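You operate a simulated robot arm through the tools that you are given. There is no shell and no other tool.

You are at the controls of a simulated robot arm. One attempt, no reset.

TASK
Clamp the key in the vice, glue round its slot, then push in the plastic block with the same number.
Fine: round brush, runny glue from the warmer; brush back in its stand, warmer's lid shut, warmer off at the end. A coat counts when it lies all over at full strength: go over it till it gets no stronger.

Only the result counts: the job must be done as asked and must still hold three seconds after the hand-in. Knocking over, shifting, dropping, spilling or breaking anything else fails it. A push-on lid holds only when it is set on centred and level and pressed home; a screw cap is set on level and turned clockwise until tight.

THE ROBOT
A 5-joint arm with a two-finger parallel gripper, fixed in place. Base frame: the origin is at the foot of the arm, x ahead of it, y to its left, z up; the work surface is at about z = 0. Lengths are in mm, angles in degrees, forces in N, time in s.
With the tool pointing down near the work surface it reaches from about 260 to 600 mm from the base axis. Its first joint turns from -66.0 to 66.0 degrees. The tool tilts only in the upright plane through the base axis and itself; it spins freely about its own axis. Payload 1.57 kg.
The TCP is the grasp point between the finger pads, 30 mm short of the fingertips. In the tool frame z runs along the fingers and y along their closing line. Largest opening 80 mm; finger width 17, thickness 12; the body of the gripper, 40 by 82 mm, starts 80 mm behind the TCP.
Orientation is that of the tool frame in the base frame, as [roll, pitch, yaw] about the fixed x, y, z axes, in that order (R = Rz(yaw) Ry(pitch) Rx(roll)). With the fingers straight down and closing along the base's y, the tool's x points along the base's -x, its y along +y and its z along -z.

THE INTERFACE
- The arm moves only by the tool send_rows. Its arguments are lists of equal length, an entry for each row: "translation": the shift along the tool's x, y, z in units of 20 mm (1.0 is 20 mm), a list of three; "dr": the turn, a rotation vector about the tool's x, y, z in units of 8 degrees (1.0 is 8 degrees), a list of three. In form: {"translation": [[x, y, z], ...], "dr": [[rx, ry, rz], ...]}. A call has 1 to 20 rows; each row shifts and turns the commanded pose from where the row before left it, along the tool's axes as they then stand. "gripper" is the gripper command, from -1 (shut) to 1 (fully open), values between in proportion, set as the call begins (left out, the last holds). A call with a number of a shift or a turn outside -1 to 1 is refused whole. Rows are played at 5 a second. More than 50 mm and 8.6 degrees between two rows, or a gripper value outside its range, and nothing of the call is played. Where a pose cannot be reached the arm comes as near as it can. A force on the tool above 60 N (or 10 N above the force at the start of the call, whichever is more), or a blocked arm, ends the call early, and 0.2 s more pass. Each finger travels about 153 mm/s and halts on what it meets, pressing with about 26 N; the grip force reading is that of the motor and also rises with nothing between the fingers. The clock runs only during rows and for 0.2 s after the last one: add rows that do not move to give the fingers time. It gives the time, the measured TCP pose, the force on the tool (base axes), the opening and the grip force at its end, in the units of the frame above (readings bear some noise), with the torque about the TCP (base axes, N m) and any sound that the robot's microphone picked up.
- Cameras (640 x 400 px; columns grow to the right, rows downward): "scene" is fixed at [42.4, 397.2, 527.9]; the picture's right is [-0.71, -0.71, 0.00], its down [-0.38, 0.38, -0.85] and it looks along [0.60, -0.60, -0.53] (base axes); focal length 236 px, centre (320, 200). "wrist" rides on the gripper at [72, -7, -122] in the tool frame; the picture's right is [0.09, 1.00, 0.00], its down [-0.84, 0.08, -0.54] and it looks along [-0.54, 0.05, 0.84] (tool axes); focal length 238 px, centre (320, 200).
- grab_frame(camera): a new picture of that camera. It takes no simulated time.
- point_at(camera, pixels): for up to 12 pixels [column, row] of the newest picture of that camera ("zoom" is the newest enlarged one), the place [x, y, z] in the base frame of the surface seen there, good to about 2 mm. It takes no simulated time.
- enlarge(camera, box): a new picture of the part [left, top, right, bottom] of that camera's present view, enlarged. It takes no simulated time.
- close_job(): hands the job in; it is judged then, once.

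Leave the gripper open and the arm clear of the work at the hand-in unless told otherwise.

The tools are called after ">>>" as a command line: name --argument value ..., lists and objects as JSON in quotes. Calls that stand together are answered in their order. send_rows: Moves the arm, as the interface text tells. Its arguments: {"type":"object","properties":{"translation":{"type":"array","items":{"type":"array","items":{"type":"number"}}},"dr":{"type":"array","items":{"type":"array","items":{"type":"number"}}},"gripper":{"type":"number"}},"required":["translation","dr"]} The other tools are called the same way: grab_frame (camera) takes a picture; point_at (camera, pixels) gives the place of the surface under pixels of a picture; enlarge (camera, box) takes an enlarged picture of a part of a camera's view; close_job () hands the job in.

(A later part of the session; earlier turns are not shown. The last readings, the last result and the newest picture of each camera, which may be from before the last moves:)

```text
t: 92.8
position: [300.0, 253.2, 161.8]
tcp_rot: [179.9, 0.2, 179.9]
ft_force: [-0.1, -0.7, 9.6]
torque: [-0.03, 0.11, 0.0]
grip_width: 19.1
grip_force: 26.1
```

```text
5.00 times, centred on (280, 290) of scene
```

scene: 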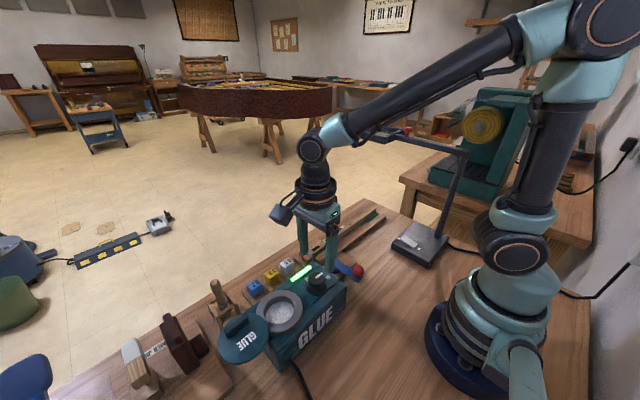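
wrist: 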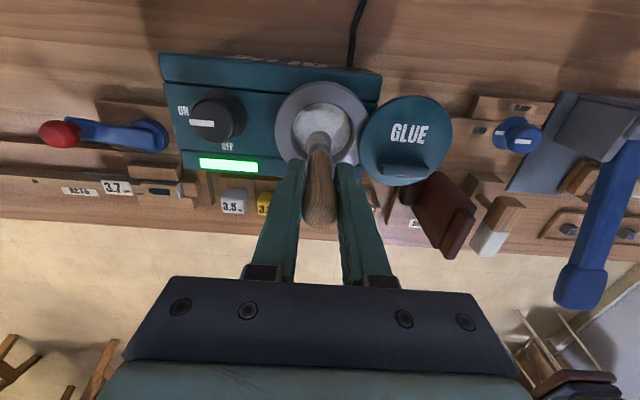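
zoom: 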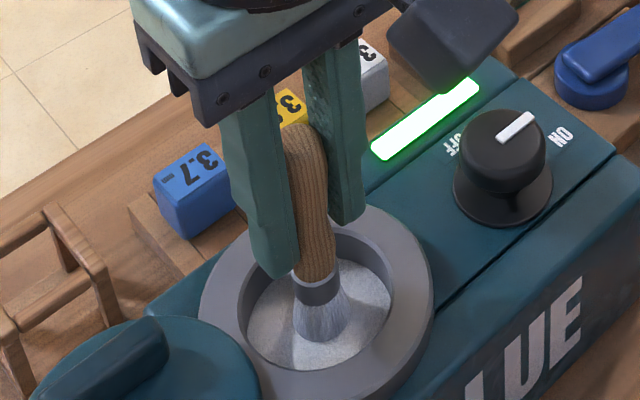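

Light contact of 10 N (floor) and the bristles have turned lighter: glue is taken up. I lift out slowly and hold over the pot to let any excess drip off.

>>> send_rows --translation '[[0, 0, -0.1], [0, 0, -0.2], [0, 0, -0.3], [0, 0, -0.4], [0, 0, -0.4], [0, 0, -0.4], [0, 0, -0.4], [0, 0, 0], [0, 0, 0], [0, 0, 0]]' --dr '[[0, 0, 0], [0, 0, 0], [0, 0, 0], [0, 0, 0], [0, 0, 0], [0, 0, 0], [0, 0, 0], [0, 0, 0], [0, 0, 0], [0, 0, 0]]'

>>> enlarge --camera "scene" --box '[240, 250, 320, 330]'

>>> enlarge --camera "wrist" --box '[270, 70, 370, 150]'

```text
t: 95.0
position: [298.1, 253.4, 204.8]
tcp_rot: [180.0, -0.1, -180.0]
ft_force: [1.0, -0.5, 0.0]
torque: [-0.01, 0.02, 0.03]
grip_width: 19.3
grip_force: 25.6
```

```text
5.00 times, centred on (280, 290) of scene
```

zoom: 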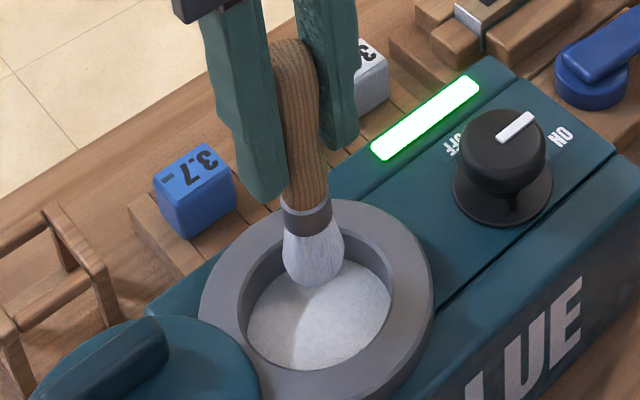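

```text
5.00 times, centred on (320, 110) of wrist
```

zoom: 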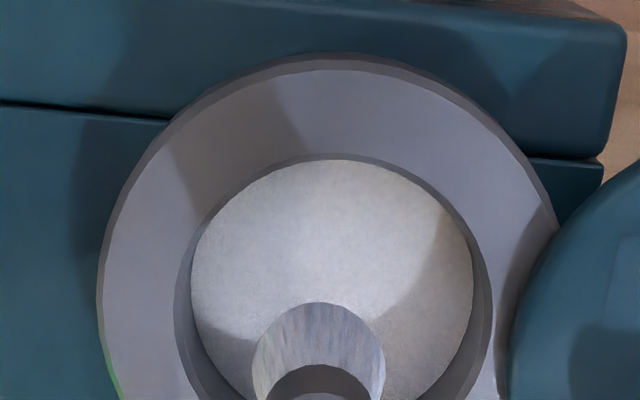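

The bristles are whitened with glue and nothing drips. I rise a little and carry the brush over towards the key at (411,45).

>>> send_rows --translation '[[0, 0, -0.6], [-0.2, -0.4, 0], [-0.4, -0.75, 0], [-0.5, -0.93, 0], [-0.5, -0.93, 0], [-0.5, -0.93, 0], [-0.5, -0.93, 0], [-0.5, -0.93, 0], [-0.5, -0.93, 0], [-0.5, -0.93, 0], [-0.5, -0.93, 0], [-0.5, -0.93, 0], [-0.4, -0.6, 0], [-0.15, -0.3, 0], [0, 0, 0]]' --dr '[[0, 0, 0], [0, 0, 0], [0, 0, 0], [0, 0, 0], [0, 0, 0], [0, 0, 0], [0, 0, 0], [0, 0, 0], [0, 0, 0], [0, 0, 0], [0, 0, 0], [0, 0, 0], [0, 0, 0], [0, 0, 0], [0, 0, 0]]'

>>> grab_frame --camera "wrist"

>>> enlarge --camera "wrist" --box '[260, 60, 380, 140]'

>>> enlarge --camera "scene" --box '[260, 180, 380, 290]'

```text
t: 98.2
position: [411.9, 44.4, 218.2]
tcp_rot: [-180.0, 0.0, 180.0]
ft_force: [0.4, 0.1, -0.6]
torque: [-0.03, 0.02, 0.02]
grip_width: 19.3
grip_force: 25.6
```

```text
taken
```

wrist: 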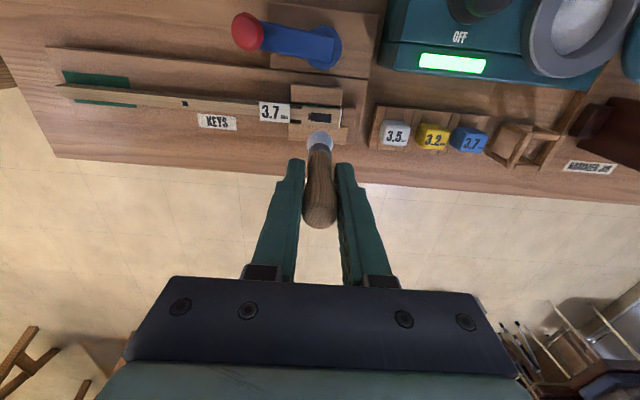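

```text
5.00 times, centred on (320, 100) of wrist
```

zoom: 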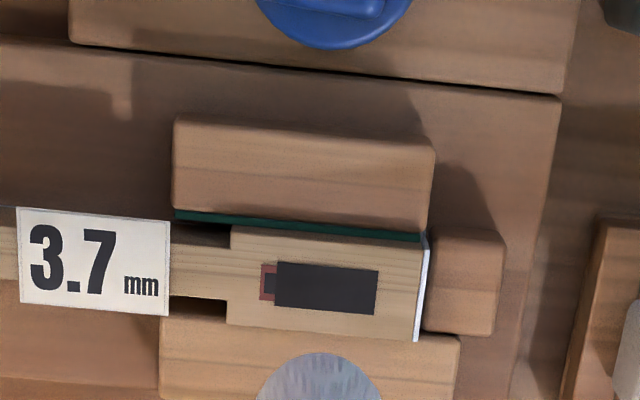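

```text
3.64 times, centred on (320, 235) of scene
```

zoom: 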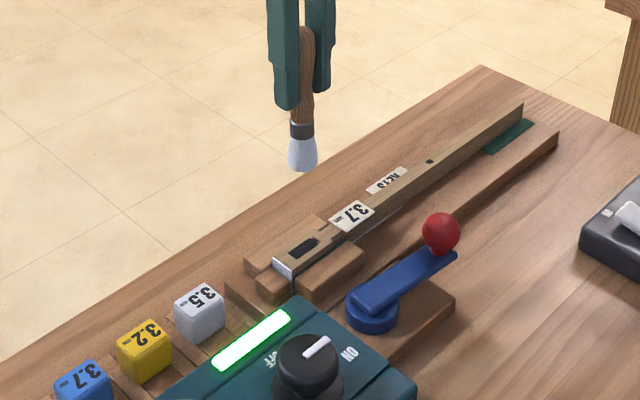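

The felt jaw now touches the key. I re-measure the slot corners and the key's outline in this view before touching down.

>>> enlarge --camera "wrist" --box '[280, 90, 360, 135]'

>>> point_at --camera "zoom" --pixels '[[282, 238], [430, 252], [425, 310], [280, 300], [258, 242], [256, 292], [350, 275], [350, 225], [350, 320], [480, 260], [350, 345], [220, 270]]'

```text
8.00 times, centred on (320, 112) of wrist
```

zoom: 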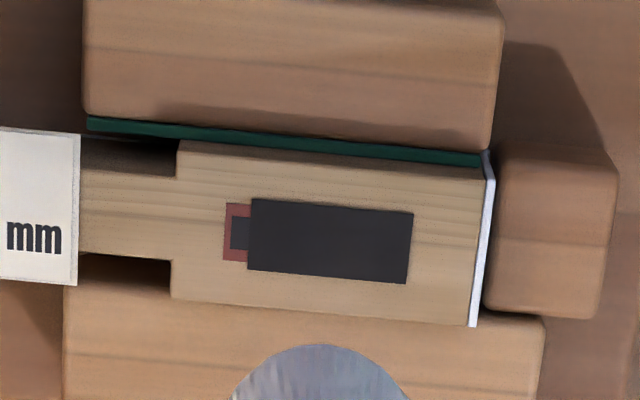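

```text
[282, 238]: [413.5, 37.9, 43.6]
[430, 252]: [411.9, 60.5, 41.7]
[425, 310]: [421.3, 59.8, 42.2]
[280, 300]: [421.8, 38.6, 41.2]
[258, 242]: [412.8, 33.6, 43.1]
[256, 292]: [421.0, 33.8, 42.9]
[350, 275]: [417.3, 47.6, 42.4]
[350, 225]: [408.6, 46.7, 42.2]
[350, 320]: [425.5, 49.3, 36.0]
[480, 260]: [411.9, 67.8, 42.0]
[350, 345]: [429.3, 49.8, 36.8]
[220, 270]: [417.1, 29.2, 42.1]
```

My pixels were a bit off; I measure again at the visible corners (250,199), (413,213), (407,284), (247,270).

>>> point_at --camera "zoom" --pixels '[[250, 199], [413, 213], [407, 284], [247, 270], [226, 205], [224, 259], [328, 241], [330, 160], [325, 308], [480, 240], [180, 215], [330, 350]]'

>>> enlarge --camera "scene" --box '[320, 230, 360, 260]'

```text
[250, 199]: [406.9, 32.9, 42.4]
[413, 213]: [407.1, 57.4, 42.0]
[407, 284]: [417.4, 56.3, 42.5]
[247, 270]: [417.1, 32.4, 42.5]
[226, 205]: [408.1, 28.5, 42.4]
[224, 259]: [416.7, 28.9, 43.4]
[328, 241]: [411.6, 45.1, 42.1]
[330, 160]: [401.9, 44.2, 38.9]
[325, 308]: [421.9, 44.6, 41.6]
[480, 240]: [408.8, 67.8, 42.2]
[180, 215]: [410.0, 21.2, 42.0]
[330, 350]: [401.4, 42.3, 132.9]
```

```text
13.33 times, centred on (340, 245) of scene
```

zoom: 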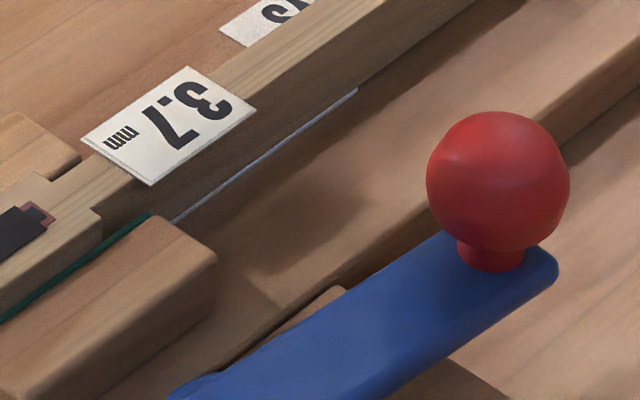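

Slot: x 407–417, y 28.5–57, top z≈42. I lower the brush toward its −y end to just above the surface (TCP z≈135).

>>> send_rows --translation '[[0, -0.3, 0.5], [0, -0.2, 0.9], [0, 0, 0.9], [0, 0, 0.9], [0, 0, 0.6], [0, 0, 0.3], [0, 0, 0]]' --dr '[[0, 0, 0], [0, 0, 0], [0, 0, 0], [0, 0, 0], [0, 0, 0], [0, 0, 0], [0, 0, 0]]'

>>> enlarge --camera "scene" --box '[290, 200, 370, 270]'

```text
t: 99.8
position: [411.8, 35.4, 133.8]
tcp_rot: [-180.0, 0.0, -180.0]
ft_force: [0.4, -0.3, 0.2]
torque: [0.03, 0.0, 0.01]
grip_width: 19.1
grip_force: 26.2
```

```text
5.71 times, centred on (330, 235) of scene
```

zoom: 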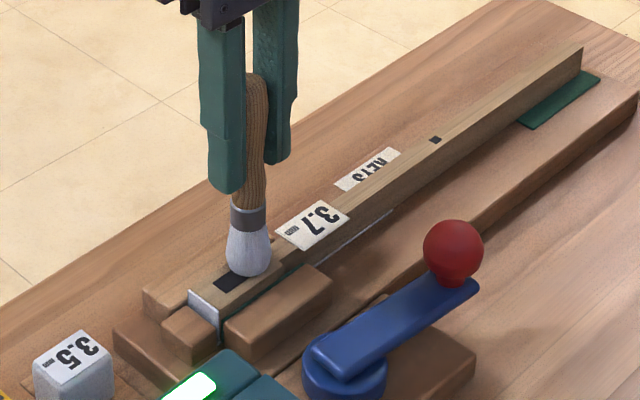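

Nearly touching. I lower 1.5 mm per row till I feel it.

>>> send_rows --translation '[[0, 0, 0.08], [0, 0, 0.08], [0, 0, 0]]' --dr '[[0, 0, 0], [0, 0, 0], [0, 0, 0]]'

>>> enlarge --camera "scene" --box '[310, 220, 350, 260]'

```text
t: 100.6
position: [411.6, 35.9, 133.5]
tcp_rot: [-180.0, 0.3, 180.0]
ft_force: [-2.0, -0.1, 18.4]
torque: [-0.01, 0.17, 0.0]
grip_width: 19.3
grip_force: 26.1
```

```text
10.00 times, centred on (330, 240) of scene
```

zoom: 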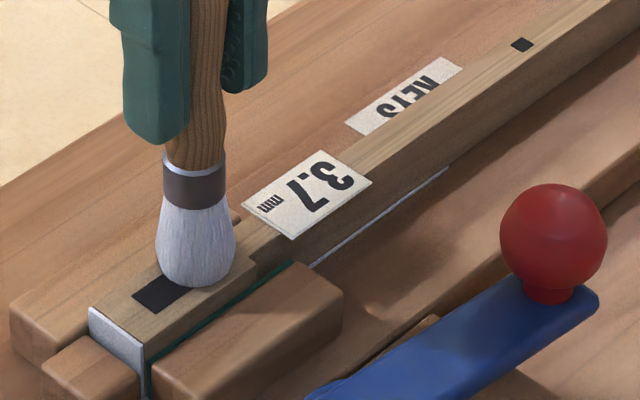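

Contact with 18 N; I ease by 1 mm and stroke along the slot: first to y≈30, then to y≈60.

>>> send_rows --translation '[[0, 0, -0.05], [0, -0.15, 0], [0, -0.15, 0], [0, 0.3, 0], [0, 0.3, 0], [0, 0.3, 0], [0, 0.3, 0], [0, 0.3, 0], [0, 0, 0]]' --dr '[[0, 0, 0], [0, 0, 0], [0, 0, 0], [0, 0, 0], [0, 0, 0], [0, 0, 0], [0, 0, 0], [0, 0, 0], [0, 0, 0]]'

>>> enlarge --camera "scene" --box '[310, 220, 350, 260]'

```text
t: 102.6
position: [411.5, 59.0, 131.7]
tcp_rot: [180.0, 0.0, -179.9]
ft_force: [0.3, -0.1, 1.9]
torque: [-0.02, 0.05, 0.02]
grip_width: 19.2
grip_force: 26.4
```

```text
10.00 times, centred on (330, 240) of scene
```

zoom: 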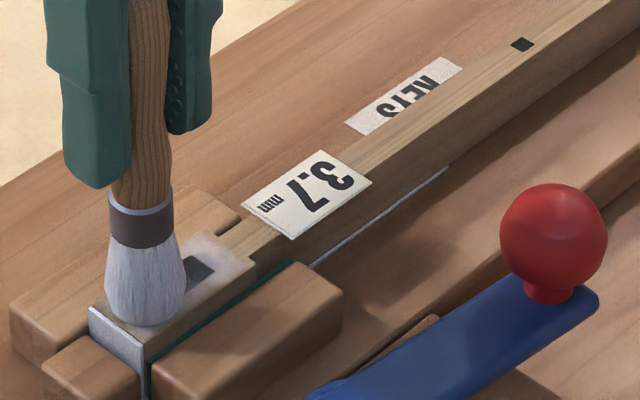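

A whitish coat appears on the key round the slot. I stroke back to y≈30 and look.

>>> send_rows --translation '[[0, -0.3, 0.02], [0, -0.3, 0], [0, -0.3, 0], [0, -0.3, 0], [0, -0.3, 0], [0, 0, 0]]' --dr '[[0, 0, 0], [0, 0, 0], [0, 0, 0], [0, 0, 0], [0, 0, 0], [0, 0, 0]]'

>>> enlarge --camera "scene" --box '[310, 220, 350, 260]'

```text
t: 104.0
position: [411.9, 28.4, 131.8]
tcp_rot: [-180.0, -0.1, -180.0]
ft_force: [1.4, 0.1, 0.3]
torque: [0.02, -0.01, -0.02]
grip_width: 19.4
grip_force: 25.8
```

```text
10.00 times, centred on (330, 240) of scene
```

zoom: 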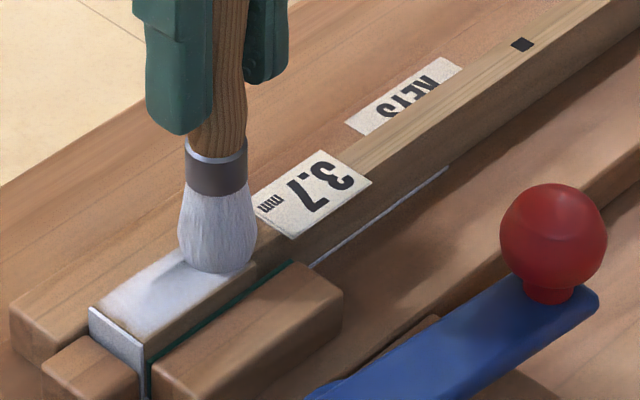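

The whole head of the key whitens with each pass. I make further passes, offset a few mm to both sides.

>>> send_rows --translation '[[0.2, -0.1, 0.03], [0, 0.3, 0], [0, 0.3, 0], [0, 0.3, 0], [0, 0.3, 0], [0, 0.3, 0], [0, 0.2, 0], [-0.2, 0, 0], [-0.2, 0, 0], [0, -0.3, 0], [0, -0.3, 0], [0, -0.3, 0], [0, -0.3, 0], [0, -0.3, 0], [0, -0.2, 0], [0.2, 0, 0], [0, 0, 0]]' --dr '[[0, 0, 0], [0, 0, 0], [0, 0, 0], [0, 0, 0], [0, 0, 0], [0, 0, 0], [0, 0, 0], [0, 0, 0], [0, 0, 0], [0, 0, 0], [0, 0, 0], [0, 0, 0], [0, 0, 0], [0, 0, 0], [0, 0, 0], [0, 0, 0], [0, 0, 0]]'

>>> enlarge --camera "scene" --box '[310, 220, 350, 260]'

```text
t: 107.6
position: [412.3, 27.6, 132.5]
tcp_rot: [180.0, 0.0, 180.0]
ft_force: [0.7, -0.5, -0.1]
torque: [-0.04, -0.06, 0.0]
grip_width: 19.2
grip_force: 26.0
```

```text
10.00 times, centred on (330, 240) of scene
```

zoom: 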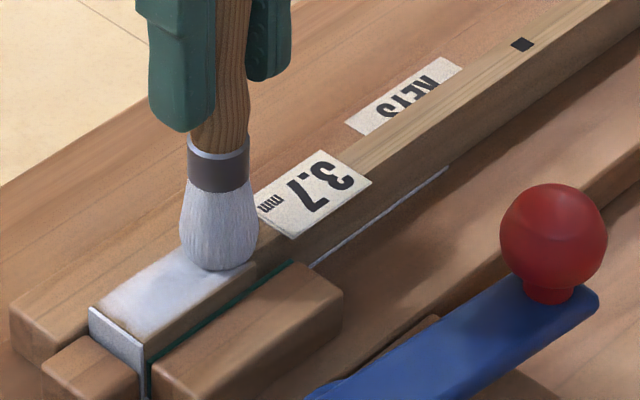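

The coat is stronger. I lift the brush 40 mm and to the side over the key to inspect the whole coat.

>>> send_rows --translation '[[0, 0, -0.5], [0, 0, -0.8], [0, 0, -0.8], [0, 0, 0]]' --dr '[[0, 0, 0], [0, 0, 0], [0, 0, 0], [0, 0, 0]]'

>>> enlarge --camera "scene" --box '[310, 220, 350, 260]'

>>> grab_frame --camera "wrist"

>>> enlarge --camera "wrist" --box '[280, 90, 400, 165]'

```text
t: 108.6
position: [410.0, 25.4, 173.4]
tcp_rot: [180.0, 0.0, -180.0]
ft_force: [0.6, 0.4, -0.6]
torque: [-0.02, -0.01, 0.01]
grip_width: 19.4
grip_force: 25.8
```

```text
10.00 times, centred on (330, 240) of scene
```

zoom: 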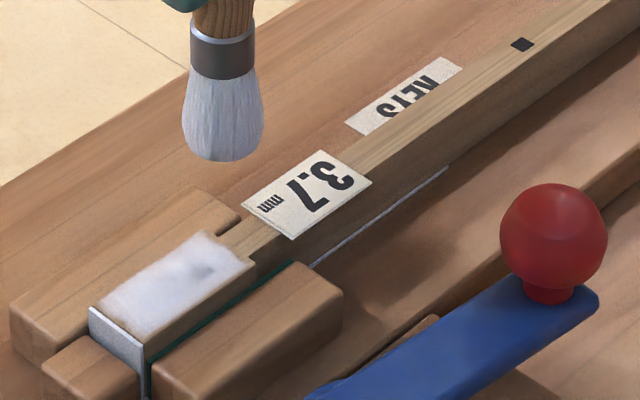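

```text
taken
```

wrist: 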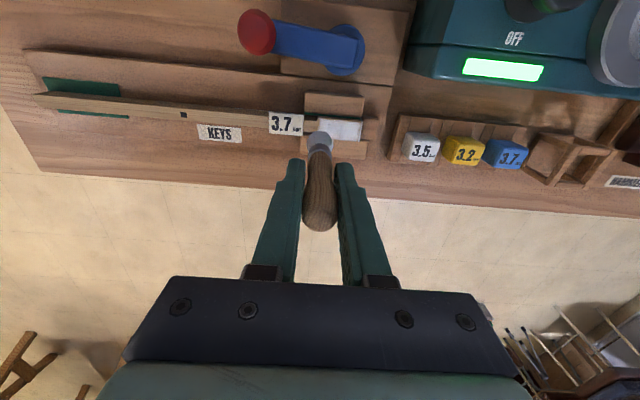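

```text
5.33 times, centred on (340, 128) of wrist
```

zoom: 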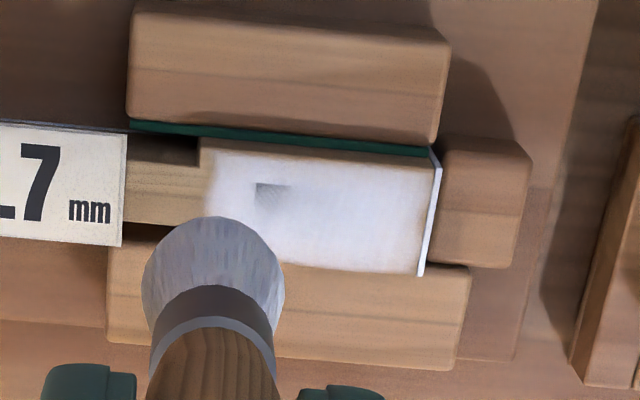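

The head is nearly white all over, with a weaker grey patch at the slot's −y end (zoom (265,192)), and the brush looks spent. I go back to the pot for a second load.

>>> send_rows --translation '[[0, 0, -1], [0, 0, -1], [0.3, 0.5, -0.2], [0.5, 0.98, 0], [0.5, 0.98, 0], [0.5, 0.98, 0], [0.5, 0.98, 0], [0.5, 0.98, 0], [0.5, 0.98, 0], [0.5, 0.98, 0], [0.5, 0.98, 0], [0.5, 0.98, 0], [0.5, 0.98, 0], [0.3, 0.8, 0], [0, 0.2, 0], [0, 0, 0]]' --dr '[[0, 0, 0], [0, 0, 0], [0, 0, 0], [0, 0, 0], [0, 0, 0], [0, 0, 0], [0, 0, 0], [0, 0, 0], [0, 0, 0], [0, 0, 0], [0, 0, 0], [0, 0, 0], [0, 0, 0], [0, 0, 0], [0, 0, 0], [0, 0, 0]]'

>>> enlarge --camera "scene" --box '[310, 220, 350, 260]'

>>> enlarge --camera "scene" --box '[240, 230, 320, 330]'

```text
t: 112.0
position: [299.8, 252.8, 217.0]
tcp_rot: [180.0, 0.0, 179.9]
ft_force: [0.0, 0.2, -1.3]
torque: [0.03, 0.01, -0.02]
grip_width: 19.3
grip_force: 26.4
```

```text
10.00 times, centred on (330, 240) of scene
```

zoom: 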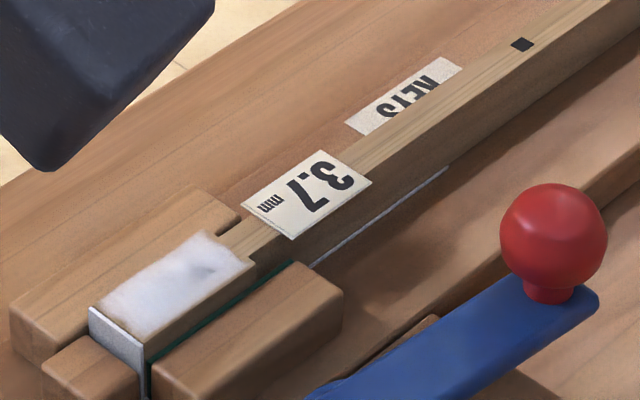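

```text
4.00 times, centred on (280, 280) of scene
```

zoom: 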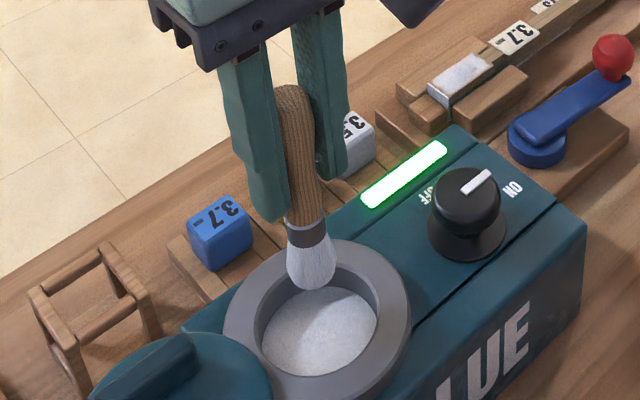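

Over the pot again. I dip as before to TCP z≈164, hold, and lift.

>>> send_rows --translation '[[0, 0, 0.5], [0, 0, 0.5], [0, 0, 0.5], [0, 0, 0.4], [0, 0, 0.3], [0, 0, 0.2], [0, 0, 0.15], [0, 0, 0.1], [0, 0, 0], [0, 0, 0], [0, 0, 0], [0, 0, 0], [0, 0, 0]]' --dr '[[0, 0, 0], [0, 0, 0], [0, 0, 0], [0, 0, 0], [0, 0, 0], [0, 0, 0], [0, 0, 0], [0, 0, 0], [0, 0, 0], [0, 0, 0], [0, 0, 0], [0, 0, 0], [0, 0, 0]]'

>>> send_rows --translation '[[0, 0, -0.15], [0, 0, -0.3], [0, 0, -0.4], [0, 0, -0.5], [0, 0, -0.5], [0, 0, -0.5], [0, 0, -0.4], [0, 0, 0], [0, 0, 0], [0, 0, 0]]' --dr '[[0, 0, 0], [0, 0, 0], [0, 0, 0], [0, 0, 0], [0, 0, 0], [0, 0, 0], [0, 0, 0], [0, 0, 0], [0, 0, 0], [0, 0, 0]]'

>>> enlarge --camera "scene" --box '[240, 230, 320, 330]'

```text
t: 114.8
position: [298.8, 252.0, 164.0]
tcp_rot: [180.0, 0.0, 180.0]
ft_force: [0.4, 0.3, -0.7]
torque: [0.01, -0.02, -0.01]
grip_width: 19.3
grip_force: 26.1
```

```text
t: 117.0
position: [299.7, 252.4, 220.0]
tcp_rot: [179.9, 0.0, -180.0]
ft_force: [0.0, 0.3, -0.5]
torque: [0.0, -0.02, 0.02]
grip_width: 19.1
grip_force: 26.3
```

```text
4.00 times, centred on (280, 280) of scene
```

zoom: 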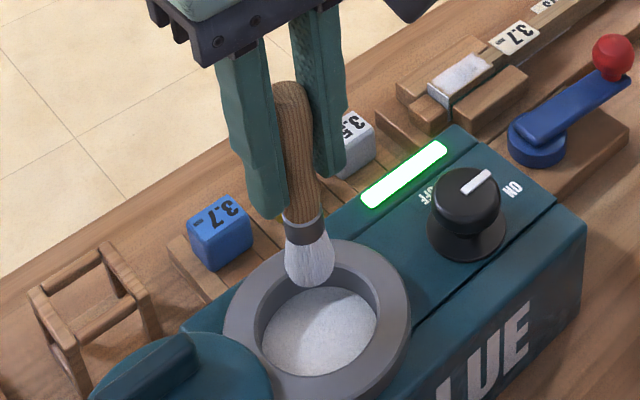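

I'm not sure that this dip went as deep as the first one (which touched with 10 N at z≈162). I dip again 2 mm deeper.

>>> send_rows --translation '[[0, 0, 0.5], [0, 0, 0.5], [0, 0, 0.5], [0, 0, 0.5], [0, 0, 0.4], [0, 0, 0.2], [0, 0, 0.15], [0, 0, 0.1], [0, 0, 0.05], [0, 0, 0], [0, 0, 0], [0, 0, 0], [0, 0, 0]]' --dr '[[0, 0, 0], [0, 0, 0], [0, 0, 0], [0, 0, 0], [0, 0, 0], [0, 0, 0], [0, 0, 0], [0, 0, 0], [0, 0, 0], [0, 0, 0], [0, 0, 0], [0, 0, 0], [0, 0, 0]]'

>>> enlarge --camera "scene" --box '[240, 230, 320, 330]'

>>> send_rows --translation '[[0, 0, -0.15], [0, 0, -0.3], [0, 0, -0.4], [0, 0, -0.5], [0, 0, -0.5], [0, 0, -0.5], [0, 0, -0.4], [0, 0, 0], [0, 0, 0], [0, 0, 0]]' --dr '[[0, 0, 0], [0, 0, 0], [0, 0, 0], [0, 0, 0], [0, 0, 0], [0, 0, 0], [0, 0, 0], [0, 0, 0], [0, 0, 0], [0, 0, 0]]'

>>> enlarge --camera "scene" --box '[240, 230, 320, 330]'

```text
t: 119.8
position: [299.0, 251.6, 161.7]
tcp_rot: [180.0, 0.1, -180.0]
ft_force: [-0.5, 0.2, -0.1]
torque: [-0.01, 0.02, 0.0]
grip_width: 19.1
grip_force: 26.1
```

```text
4.00 times, centred on (280, 280) of scene
```

zoom: 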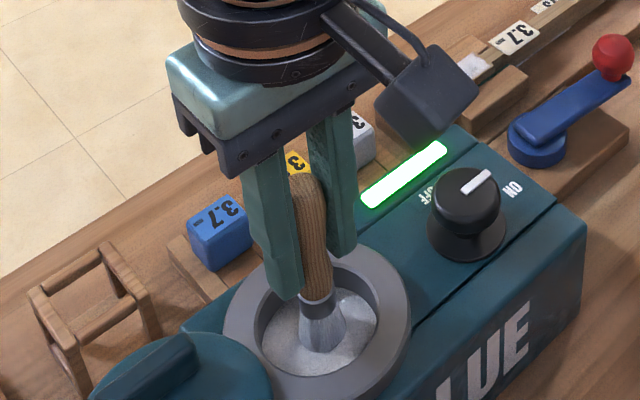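

```text
t: 122.0
position: [301.0, 252.3, 216.5]
tcp_rot: [-179.9, 0.1, 180.0]
ft_force: [-0.2, -0.1, -1.1]
torque: [-0.01, 0.01, 0.01]
grip_width: 19.0
grip_force: 25.8
```

```text
4.00 times, centred on (280, 280) of scene
```

zoom: 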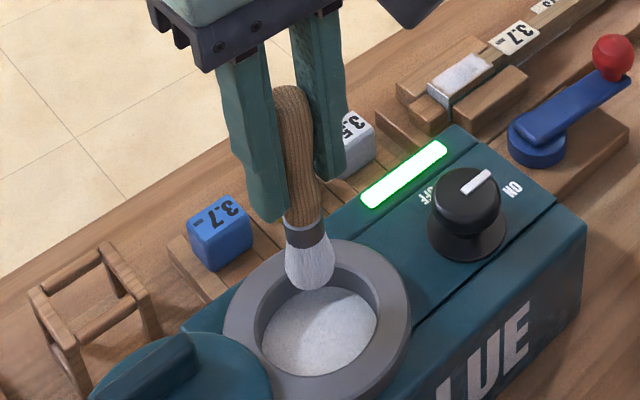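

The brush is loaded again. I carry it back over the slot's −y end.

>>> send_rows --translation '[[-0.2, -0.4, 0], [-0.4, -0.8, 0], [-0.5, -0.95, 0], [-0.5, -0.95, 0], [-0.5, -0.95, 0], [-0.5, -0.95, 0], [-0.5, -0.95, 0], [-0.5, -0.95, 0], [-0.5, -0.95, 0], [-0.5, -0.95, 0], [-0.5, -0.95, 0], [-0.35, -0.85, 0], [-0.15, -0.3, 0], [0, 0, 0]]' --dr '[[0, 0, 0], [0, 0, 0], [0, 0, 0], [0, 0, 0], [0, 0, 0], [0, 0, 0], [0, 0, 0], [0, 0, 0], [0, 0, 0], [0, 0, 0], [0, 0, 0], [0, 0, 0], [0, 0, 0], [0, 0, 0]]'

>>> enlarge --camera "wrist" --box '[280, 70, 400, 145]'

```text
t: 125.0
position: [412.0, 33.8, 216.8]
tcp_rot: [-180.0, -0.1, -179.9]
ft_force: [0.2, -0.2, -1.0]
torque: [-0.01, 0.0, 0.03]
grip_width: 18.9
grip_force: 26.2
```

```text
5.33 times, centred on (340, 108) of wrist
```

zoom: 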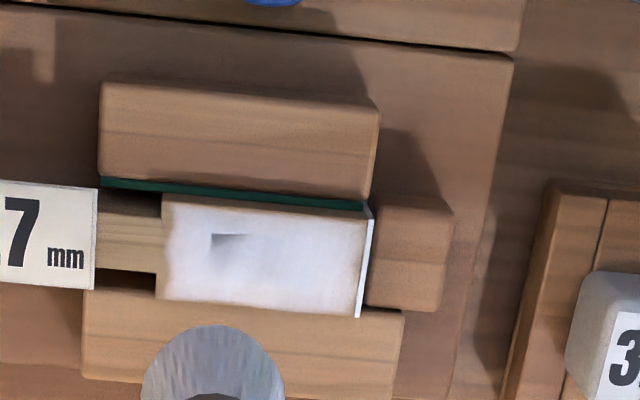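

I locate the weaker spots: the grey patch at zoom (228,243) and thin edges.

>>> point_at --camera "zoom" --pixels '[[212, 236], [230, 245], [250, 236], [165, 205], [165, 295], [360, 215], [355, 310], [260, 205], [260, 303], [200, 250], [320, 260], [240, 290]]'

>>> enlarge --camera "wrist" --box '[300, 100, 355, 135]'

```text
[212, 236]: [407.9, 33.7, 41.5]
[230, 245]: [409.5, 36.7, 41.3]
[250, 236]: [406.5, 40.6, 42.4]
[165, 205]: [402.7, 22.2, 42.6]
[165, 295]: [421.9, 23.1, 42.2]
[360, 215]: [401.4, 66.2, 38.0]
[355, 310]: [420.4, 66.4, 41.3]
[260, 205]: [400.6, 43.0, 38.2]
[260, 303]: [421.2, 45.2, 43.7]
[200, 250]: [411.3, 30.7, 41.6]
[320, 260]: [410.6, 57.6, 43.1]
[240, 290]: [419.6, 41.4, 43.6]
```

```text
11.43 times, centred on (328, 118) of wrist
```

zoom: 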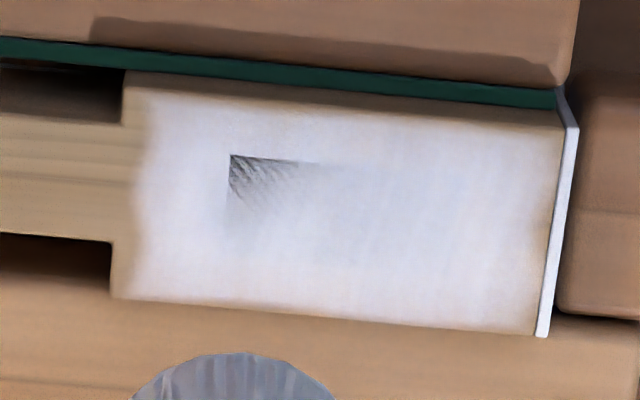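

The weak spot is at the slot corner (407,33). I lower the brush onto it (TCP z≈132).

>>> send_rows --translation '[[0.2, 0, 0.9], [0, 0, 0.9], [0, 0, 0.9], [0, 0, 0.8], [0, 0, 0.5], [0, 0, 0.2], [0, 0, 0.05], [0, 0, 0]]' --dr '[[0, 0, 0], [0, 0, 0], [0, 0, 0], [0, 0, 0], [0, 0, 0], [0, 0, 0], [0, 0, 0], [0, 0, 0]]'

>>> enlarge --camera "scene" --box '[310, 220, 350, 260]'

```text
t: 126.8
position: [409.1, 33.6, 130.9]
tcp_rot: [-180.0, 0.0, -180.0]
ft_force: [-0.6, 0.2, -0.7]
torque: [-0.04, 0.03, 0.01]
grip_width: 19.3
grip_force: 25.8
```

```text
10.00 times, centred on (330, 240) of scene
```

zoom: 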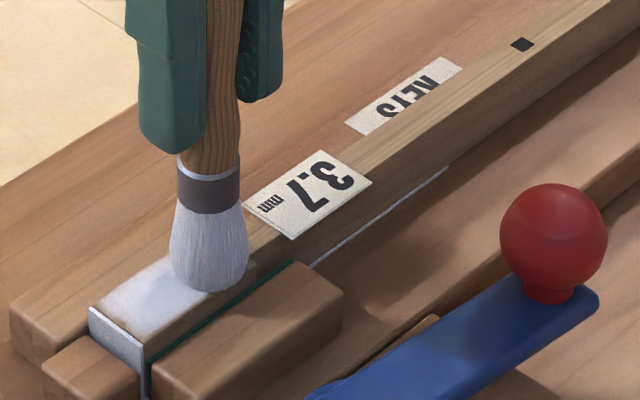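

I press 1 mm more and go over the whole head in three lines between y≈27 and y≈62.

>>> send_rows --translation '[[0, -0.3, 0.04], [0, 0.35, 0], [0, 0.35, 0], [0, 0.35, 0], [0, 0.35, 0], [0, 0.35, 0], [-0.2, 0, 0], [0, -0.35, 0], [0, -0.35, 0], [0, -0.35, 0], [0, -0.35, 0], [0, -0.35, 0], [-0.2, 0, 0], [0, 0.35, 0], [0, 0.35, 0], [0, 0.35, 0], [0, 0.35, 0], [0, 0.35, 0], [0, 0, 0]]' --dr '[[0, 0, 0], [0, 0, 0], [0, 0, 0], [0, 0, 0], [0, 0, 0], [0, 0, 0], [0, 0, 0], [0, 0, 0], [0, 0, 0], [0, 0, 0], [0, 0, 0], [0, 0, 0], [0, 0, 0], [0, 0, 0], [0, 0, 0], [0, 0, 0], [0, 0, 0], [0, 0, 0], [0, 0, 0]]'

>>> enlarge --camera "scene" --box '[310, 220, 350, 260]'

```text
t: 130.8
position: [415.9, 64.4, 131.0]
tcp_rot: [-180.0, 0.0, -180.0]
ft_force: [0.2, -0.4, 0.2]
torque: [-0.01, -0.01, 0.01]
grip_width: 19.1
grip_force: 26.1
```

```text
10.00 times, centred on (330, 240) of scene
```

zoom: 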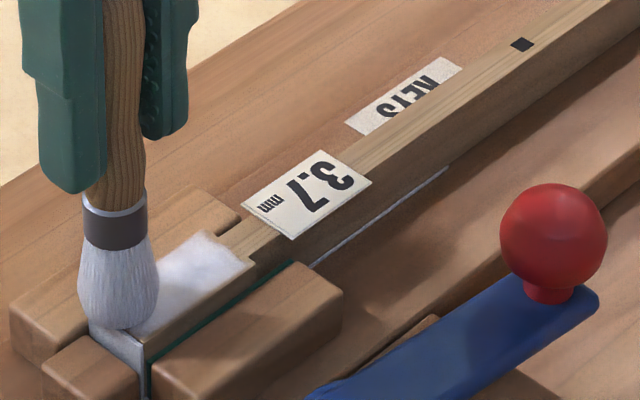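

The grey corner has gone. One more full round to be sure of full strength.

>>> send_rows --translation '[[0, -0.37, 0], [0, -0.37, 0], [0, -0.37, 0], [0, -0.37, 0], [0, -0.37, 0], [0.2, 0, 0], [0, 0.37, 0], [0, 0.37, 0], [0, 0.37, 0], [0, 0.37, 0], [0, 0.37, 0], [0.2, 0, 0], [0, -0.37, 0], [0, -0.37, 0], [0, -0.37, 0], [0, -0.37, 0], [0, -0.37, 0], [-0.1, 0, 0], [0, 0, 0]]' --dr '[[0, 0, 0], [0, 0, 0], [0, 0, 0], [0, 0, 0], [0, 0, 0], [0, 0, 0], [0, 0, 0], [0, 0, 0], [0, 0, 0], [0, 0, 0], [0, 0, 0], [0, 0, 0], [0, 0, 0], [0, 0, 0], [0, 0, 0], [0, 0, 0], [0, 0, 0], [0, 0, 0], [0, 0, 0]]'

>>> send_rows --translation '[[0, 0, -0.5], [0, 0, -0.9], [0, 0, -0.9], [0, 0, -0.9], [0, 0, -0.9], [0, 0, 0]]' --dr '[[0, 0, 0], [0, 0, 0], [0, 0, 0], [0, 0, 0], [0, 0, 0], [0, 0, 0]]'

>>> enlarge --camera "wrist" --box '[300, 95, 365, 135]'

>>> enlarge --camera "scene" --box '[310, 220, 350, 260]'

```text
t: 134.8
position: [409.7, 26.8, 131.3]
tcp_rot: [-180.0, 0.1, 180.0]
ft_force: [-0.4, 0.2, -0.5]
torque: [0.0, 0.01, -0.01]
grip_width: 19.2
grip_force: 26.0
```

```text
t: 136.2
position: [409.0, 26.9, 213.2]
tcp_rot: [-179.9, 0.0, -180.0]
ft_force: [-0.5, -0.3, 0.3]
torque: [0.0, -0.03, -0.01]
grip_width: 19.0
grip_force: 26.1
```

```text
9.85 times, centred on (332, 115) of wrist
```

zoom: 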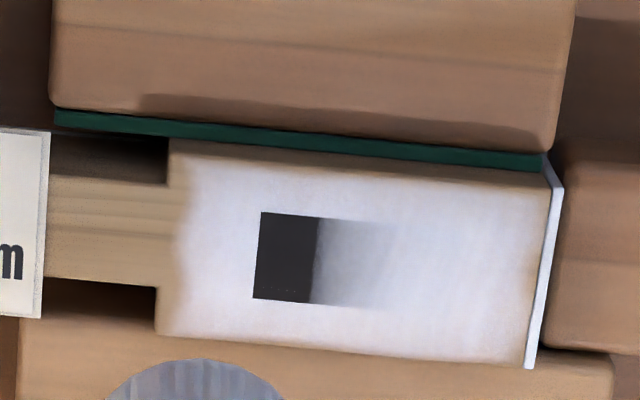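

```text
10.00 times, centred on (330, 240) of scene
```

zoom: 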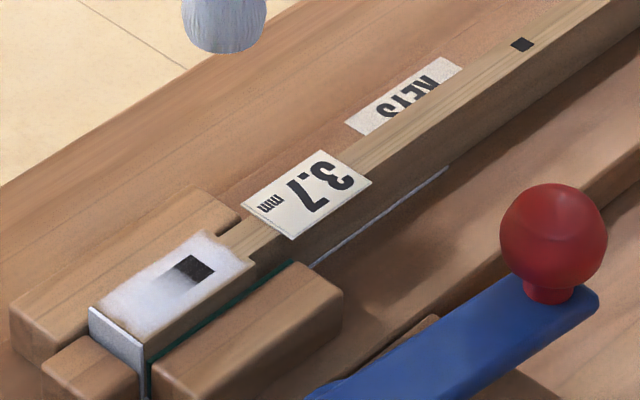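

Odd: the −y half of the slot now shows black again while the surround is white. I look closer from both cameras to understand this.

>>> enlarge --camera "wrist" --box '[315, 105, 350, 130]'

>>> enlarge --camera "scene" --box '[318, 240, 340, 256]'

>>> point_at --camera "zoom" --pixels '[[320, 200], [400, 150], [250, 250], [150, 250], [450, 120], [350, 100]]'

```text
16.00 times, centred on (332, 118) of wrist
```

zoom: 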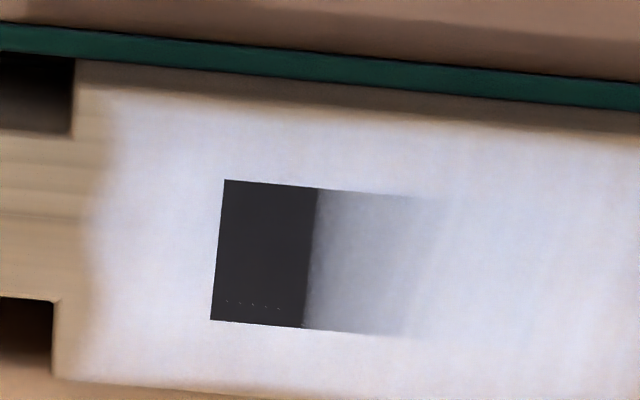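

```text
16.00 times, centred on (329, 248) of scene
```

zoom: 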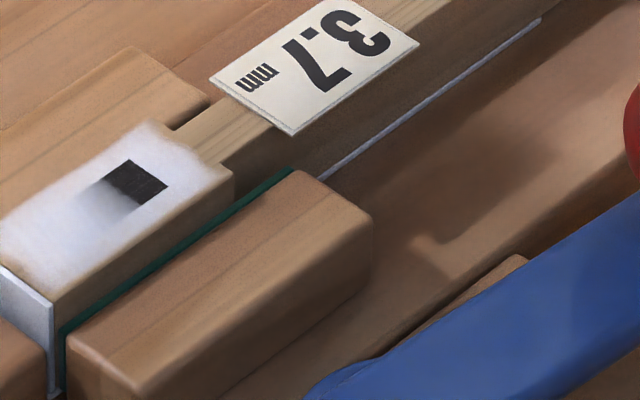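

```text
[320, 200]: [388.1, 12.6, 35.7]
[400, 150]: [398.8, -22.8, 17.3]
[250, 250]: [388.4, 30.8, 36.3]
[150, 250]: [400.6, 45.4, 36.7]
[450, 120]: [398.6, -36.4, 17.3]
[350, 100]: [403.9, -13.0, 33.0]
```

It looks like flicker between the coat and the flat dark slot marker in the same plane (tiny dots at (225–280,302)), so the coat itself is white. To make sure of the edges and strength I do another round reaching further, y≈21 to 66, and compare.

>>> send_rows --translation '[[0, -0.3, 0.9], [0.2, 0, 0.9], [0, 0, 0.9], [0, 0, 0.9], [0, 0, 0.5], [0, 0, 0.04], [0, 0, 0]]' --dr '[[0, 0, 0], [0, 0, 0], [0, 0, 0], [0, 0, 0], [0, 0, 0], [0, 0, 0], [0, 0, 0]]'

>>> send_rows --translation '[[0, 0.38, 0], [0, 0.38, 0], [0, 0.38, 0], [0, 0.38, 0], [0, 0.38, 0], [0, 0.38, 0], [-0.35, 0, 0], [0, -0.38, 0], [0, -0.38, 0], [0, -0.38, 0], [0, -0.38, 0], [0, -0.38, 0], [0, -0.38, 0], [-0.35, 0, 0], [0, 0.38, 0], [0, 0.38, 0], [0, 0.38, 0], [0, 0.38, 0], [0, 0.38, 0], [0, 0.38, 0]]' --dr '[[0, 0, 0], [0, 0, 0], [0, 0, 0], [0, 0, 0], [0, 0, 0], [0, 0, 0], [0, 0, 0], [0, 0, 0], [0, 0, 0], [0, 0, 0], [0, 0, 0], [0, 0, 0], [0, 0, 0], [0, 0, 0], [0, 0, 0], [0, 0, 0], [0, 0, 0], [0, 0, 0], [0, 0, 0], [0, 0, 0]]'

>>> enlarge --camera "scene" --box '[310, 220, 350, 260]'

```text
t: 137.8
position: [406.5, 21.3, 130.2]
tcp_rot: [-180.0, 0.0, -180.0]
ft_force: [-3.5, 0.1, 13.5]
torque: [0.0, 0.29, 0.01]
grip_width: 19.0
grip_force: 26.2
```

```text
t: 142.0
position: [420.4, 65.7, 130.2]
tcp_rot: [180.0, 0.0, -180.0]
ft_force: [-0.2, -0.2, -0.6]
torque: [0.02, 0.02, 0.03]
grip_width: 19.1
grip_force: 25.7
```

```text
10.00 times, centred on (330, 240) of scene
```

zoom: 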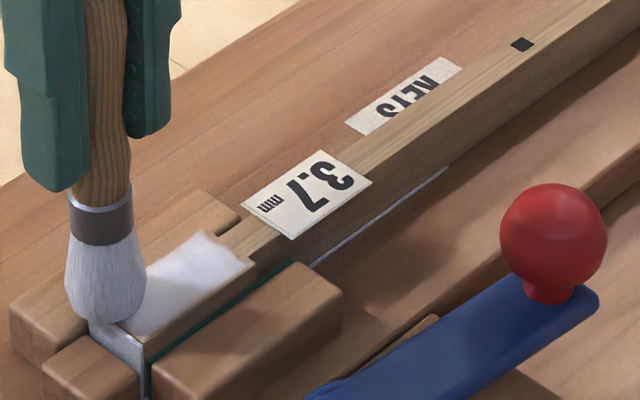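

Now the slot shows white all over. I make one last return pass along the middle and lift to inspect.

>>> send_rows --translation '[[0, -0.38, 0], [0, -0.38, 0], [0, -0.38, 0], [0, -0.38, 0], [0, -0.38, 0], [0.35, 0, 0], [0, 0.38, 0], [0, 0.38, 0], [0, 0.38, 0], [0, 0.38, 0], [0.35, 0, 0], [0, -0.38, 0], [0, -0.38, 0], [0, -0.38, 0], [0, -0.38, 0], [0, 0, -0.5], [0, 0, -0.9], [0, 0, -0.9], [0, 0, -0.9], [0, 0, -0.9]]' --dr '[[0, 0, 0], [0, 0, 0], [0, 0, 0], [0, 0, 0], [0, 0, 0], [0, 0, 0], [0, 0, 0], [0, 0, 0], [0, 0, 0], [0, 0, 0], [0, 0, 0], [0, 0, 0], [0, 0, 0], [0, 0, 0], [0, 0, 0], [0, 0, 0], [0, 0, 0], [0, 0, 0], [0, 0, 0], [0, 0, 0]]'

>>> enlarge --camera "wrist" --box '[300, 95, 365, 135]'

>>> enlarge --camera "scene" --box '[310, 220, 350, 260]'

```text
t: 146.2
position: [405.4, 27.6, 213.1]
tcp_rot: [-179.9, 0.0, 180.0]
ft_force: [0.5, -1.3, -0.7]
torque: [-0.02, 0.02, 0.01]
grip_width: 19.2
grip_force: 26.0
```

```text
9.85 times, centred on (332, 115) of wrist
```

zoom: 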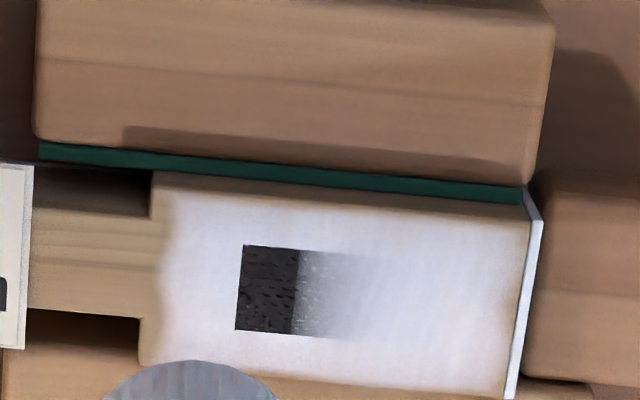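

```text
10.00 times, centred on (330, 240) of scene
```

zoom: 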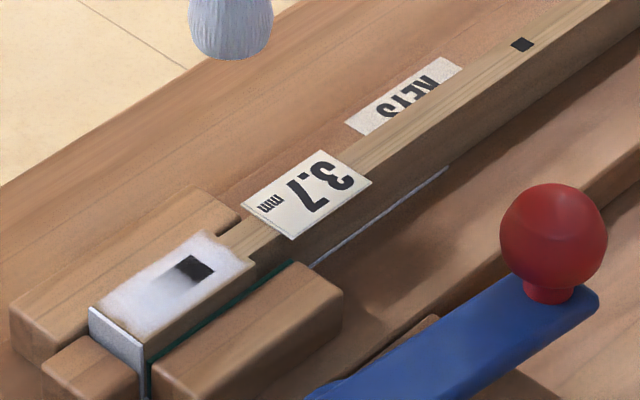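

The boundary and whiteness no longer change; the dark part is only plane flicker. I check at the highest zoom whether any wood grain still shows through the coat.

>>> enlarge --camera "wrist" --box '[312, 110, 342, 128]'

>>> enlarge --camera "wrist" --box '[332, 112, 362, 136]'

```text
16.00 times, centred on (327, 119) of wrist
```

zoom: 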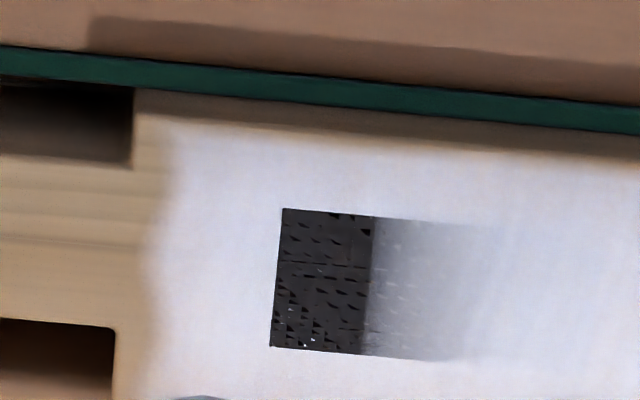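

```text
16.00 times, centred on (347, 124) of wrist
```

zoom: 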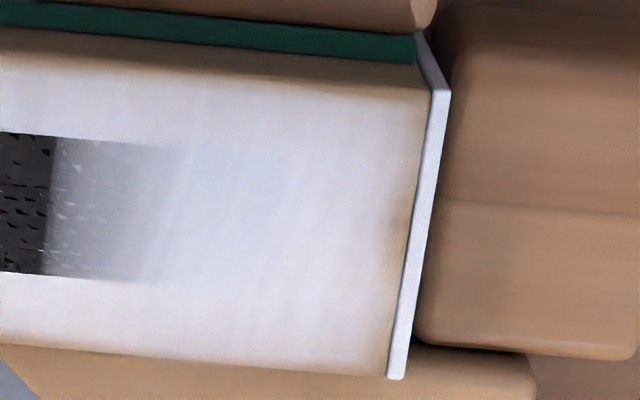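

The coat is solid white up to its edges. Now I bring the brush back to its stand: first over it at (427,320.5).

>>> send_rows --translation '[[-0.04, 0.3, 0], [-0.07, 0.7, 0], [-0.07, 0.95, 0], [-0.07, 0.95, 0], [-0.07, 0.95, 0], [-0.07, 0.95, 0], [-0.07, 0.95, 0], [-0.07, 0.95, 0], [-0.07, 0.95, 0], [-0.07, 0.95, 0], [-0.07, 0.95, 0], [-0.07, 0.95, 0], [-0.07, 0.95, 0], [-0.07, 0.95, 0], [-0.06, 0.95, 0], [-0.06, 0.75, 0], [-0.03, 0.5, 0], [0, 0, 0]]' --dr '[[0, 0, 0], [0, 0, 0], [0, 0, 0], [0, 0, 0], [0, 0, 0], [0, 0, 0], [0, 0, 0], [0, 0, 0], [0, 0, 0], [0, 0, 0], [0, 0, 0], [0, 0, 0], [0, 0, 0], [0, 0, 0], [0, 0, 0], [0, 0, 0], [0, 0, 0], [0, 0, 0]]'

>>> grab_frame --camera "wrist"

>>> enlarge --camera "wrist" --box '[270, 80, 370, 150]'

>>> enlarge --camera "scene" --box '[180, 220, 270, 320]'

```text
t: 150.0
position: [427.7, 318.8, 210.8]
tcp_rot: [179.9, 0.1, 180.0]
ft_force: [0.3, -0.6, -0.2]
torque: [-0.01, 0.0, -0.02]
grip_width: 19.1
grip_force: 26.0
```

```text
taken
```

wrist: 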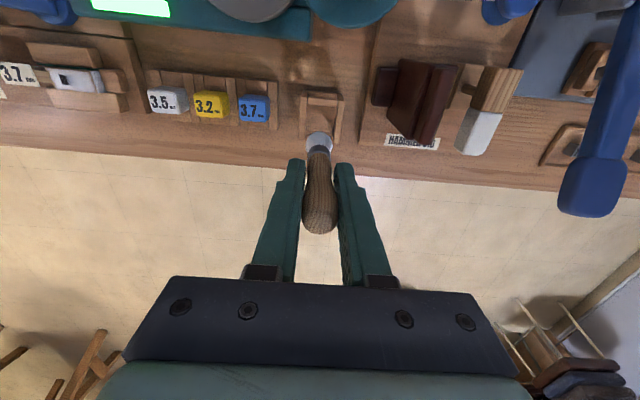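

```text
5.71 times, centred on (320, 115) of wrist
```

zoom: 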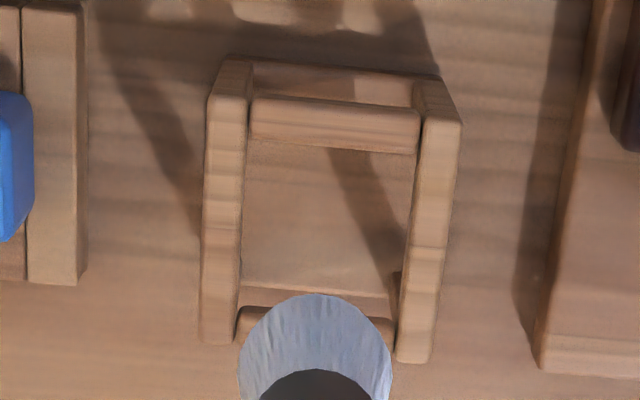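

```text
4.00 times, centred on (225, 270) of scene
```

zoom: 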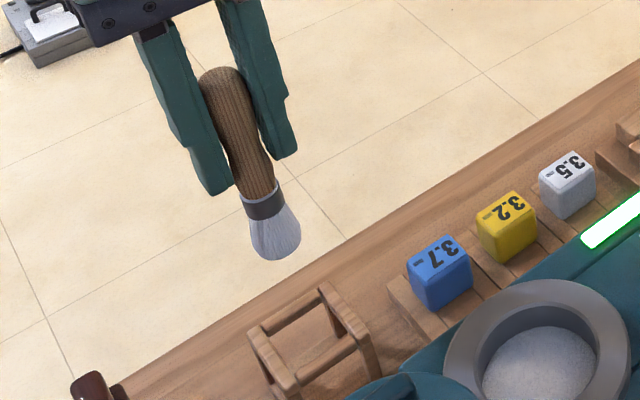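

I measure the stand's rails to centre the brush.

>>> enlarge --camera "wrist" --box '[270, 80, 370, 150]'

>>> point_at --camera "zoom" --pixels '[[228, 200], [430, 200], [335, 118], [252, 325], [380, 325], [245, 200], [410, 200], [330, 150], [330, 200], [250, 150], [415, 150], [215, 340]]'

```text
5.71 times, centred on (320, 115) of wrist
```

zoom: 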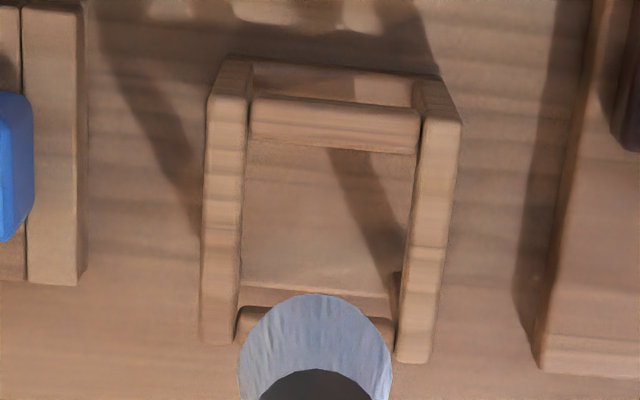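

```text
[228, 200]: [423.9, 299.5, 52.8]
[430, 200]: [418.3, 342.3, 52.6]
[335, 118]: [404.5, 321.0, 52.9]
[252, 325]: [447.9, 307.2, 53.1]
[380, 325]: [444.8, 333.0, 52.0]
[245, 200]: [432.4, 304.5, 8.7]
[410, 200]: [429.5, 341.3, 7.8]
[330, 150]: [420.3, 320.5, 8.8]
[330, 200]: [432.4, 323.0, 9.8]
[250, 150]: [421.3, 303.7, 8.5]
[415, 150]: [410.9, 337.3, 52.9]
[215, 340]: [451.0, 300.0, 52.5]
```

The stand's opening is centred at (426,321), base z≈8.5. I shift +2 mm in y and lower into it.

>>> send_rows --translation '[[0.04, 0.09, 0.6], [0, 0, 0.9], [0, 0, 0.9], [0, 0, 0.9], [0, 0, 0.9], [0, 0, 0.5], [0, 0, 0.4], [0, 0, 0]]' --dr '[[0, 0, 0], [0, 0, 0], [0, 0, 0], [0, 0, 0], [0, 0, 0], [0, 0, 0], [0, 0, 0], [0, 0, 0]]'

>>> enlarge --camera "scene" --box '[180, 250, 270, 330]'

```text
t: 151.8
position: [427.5, 322.4, 109.1]
tcp_rot: [180.0, 0.0, -180.0]
ft_force: [-0.1, -0.4, -0.1]
torque: [-0.01, 0.02, -0.03]
grip_width: 19.1
grip_force: 26.7
```

```text
5.00 times, centred on (225, 290) of scene
```

zoom: 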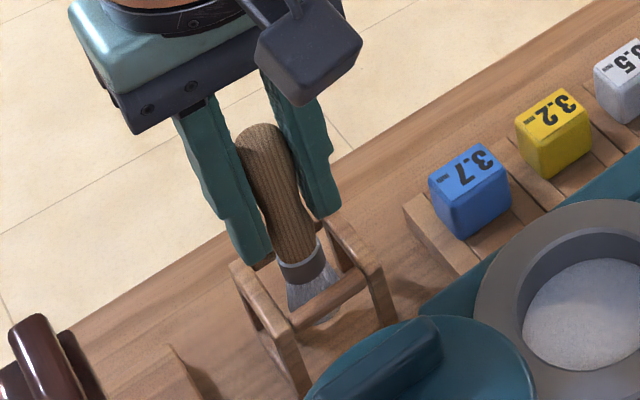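

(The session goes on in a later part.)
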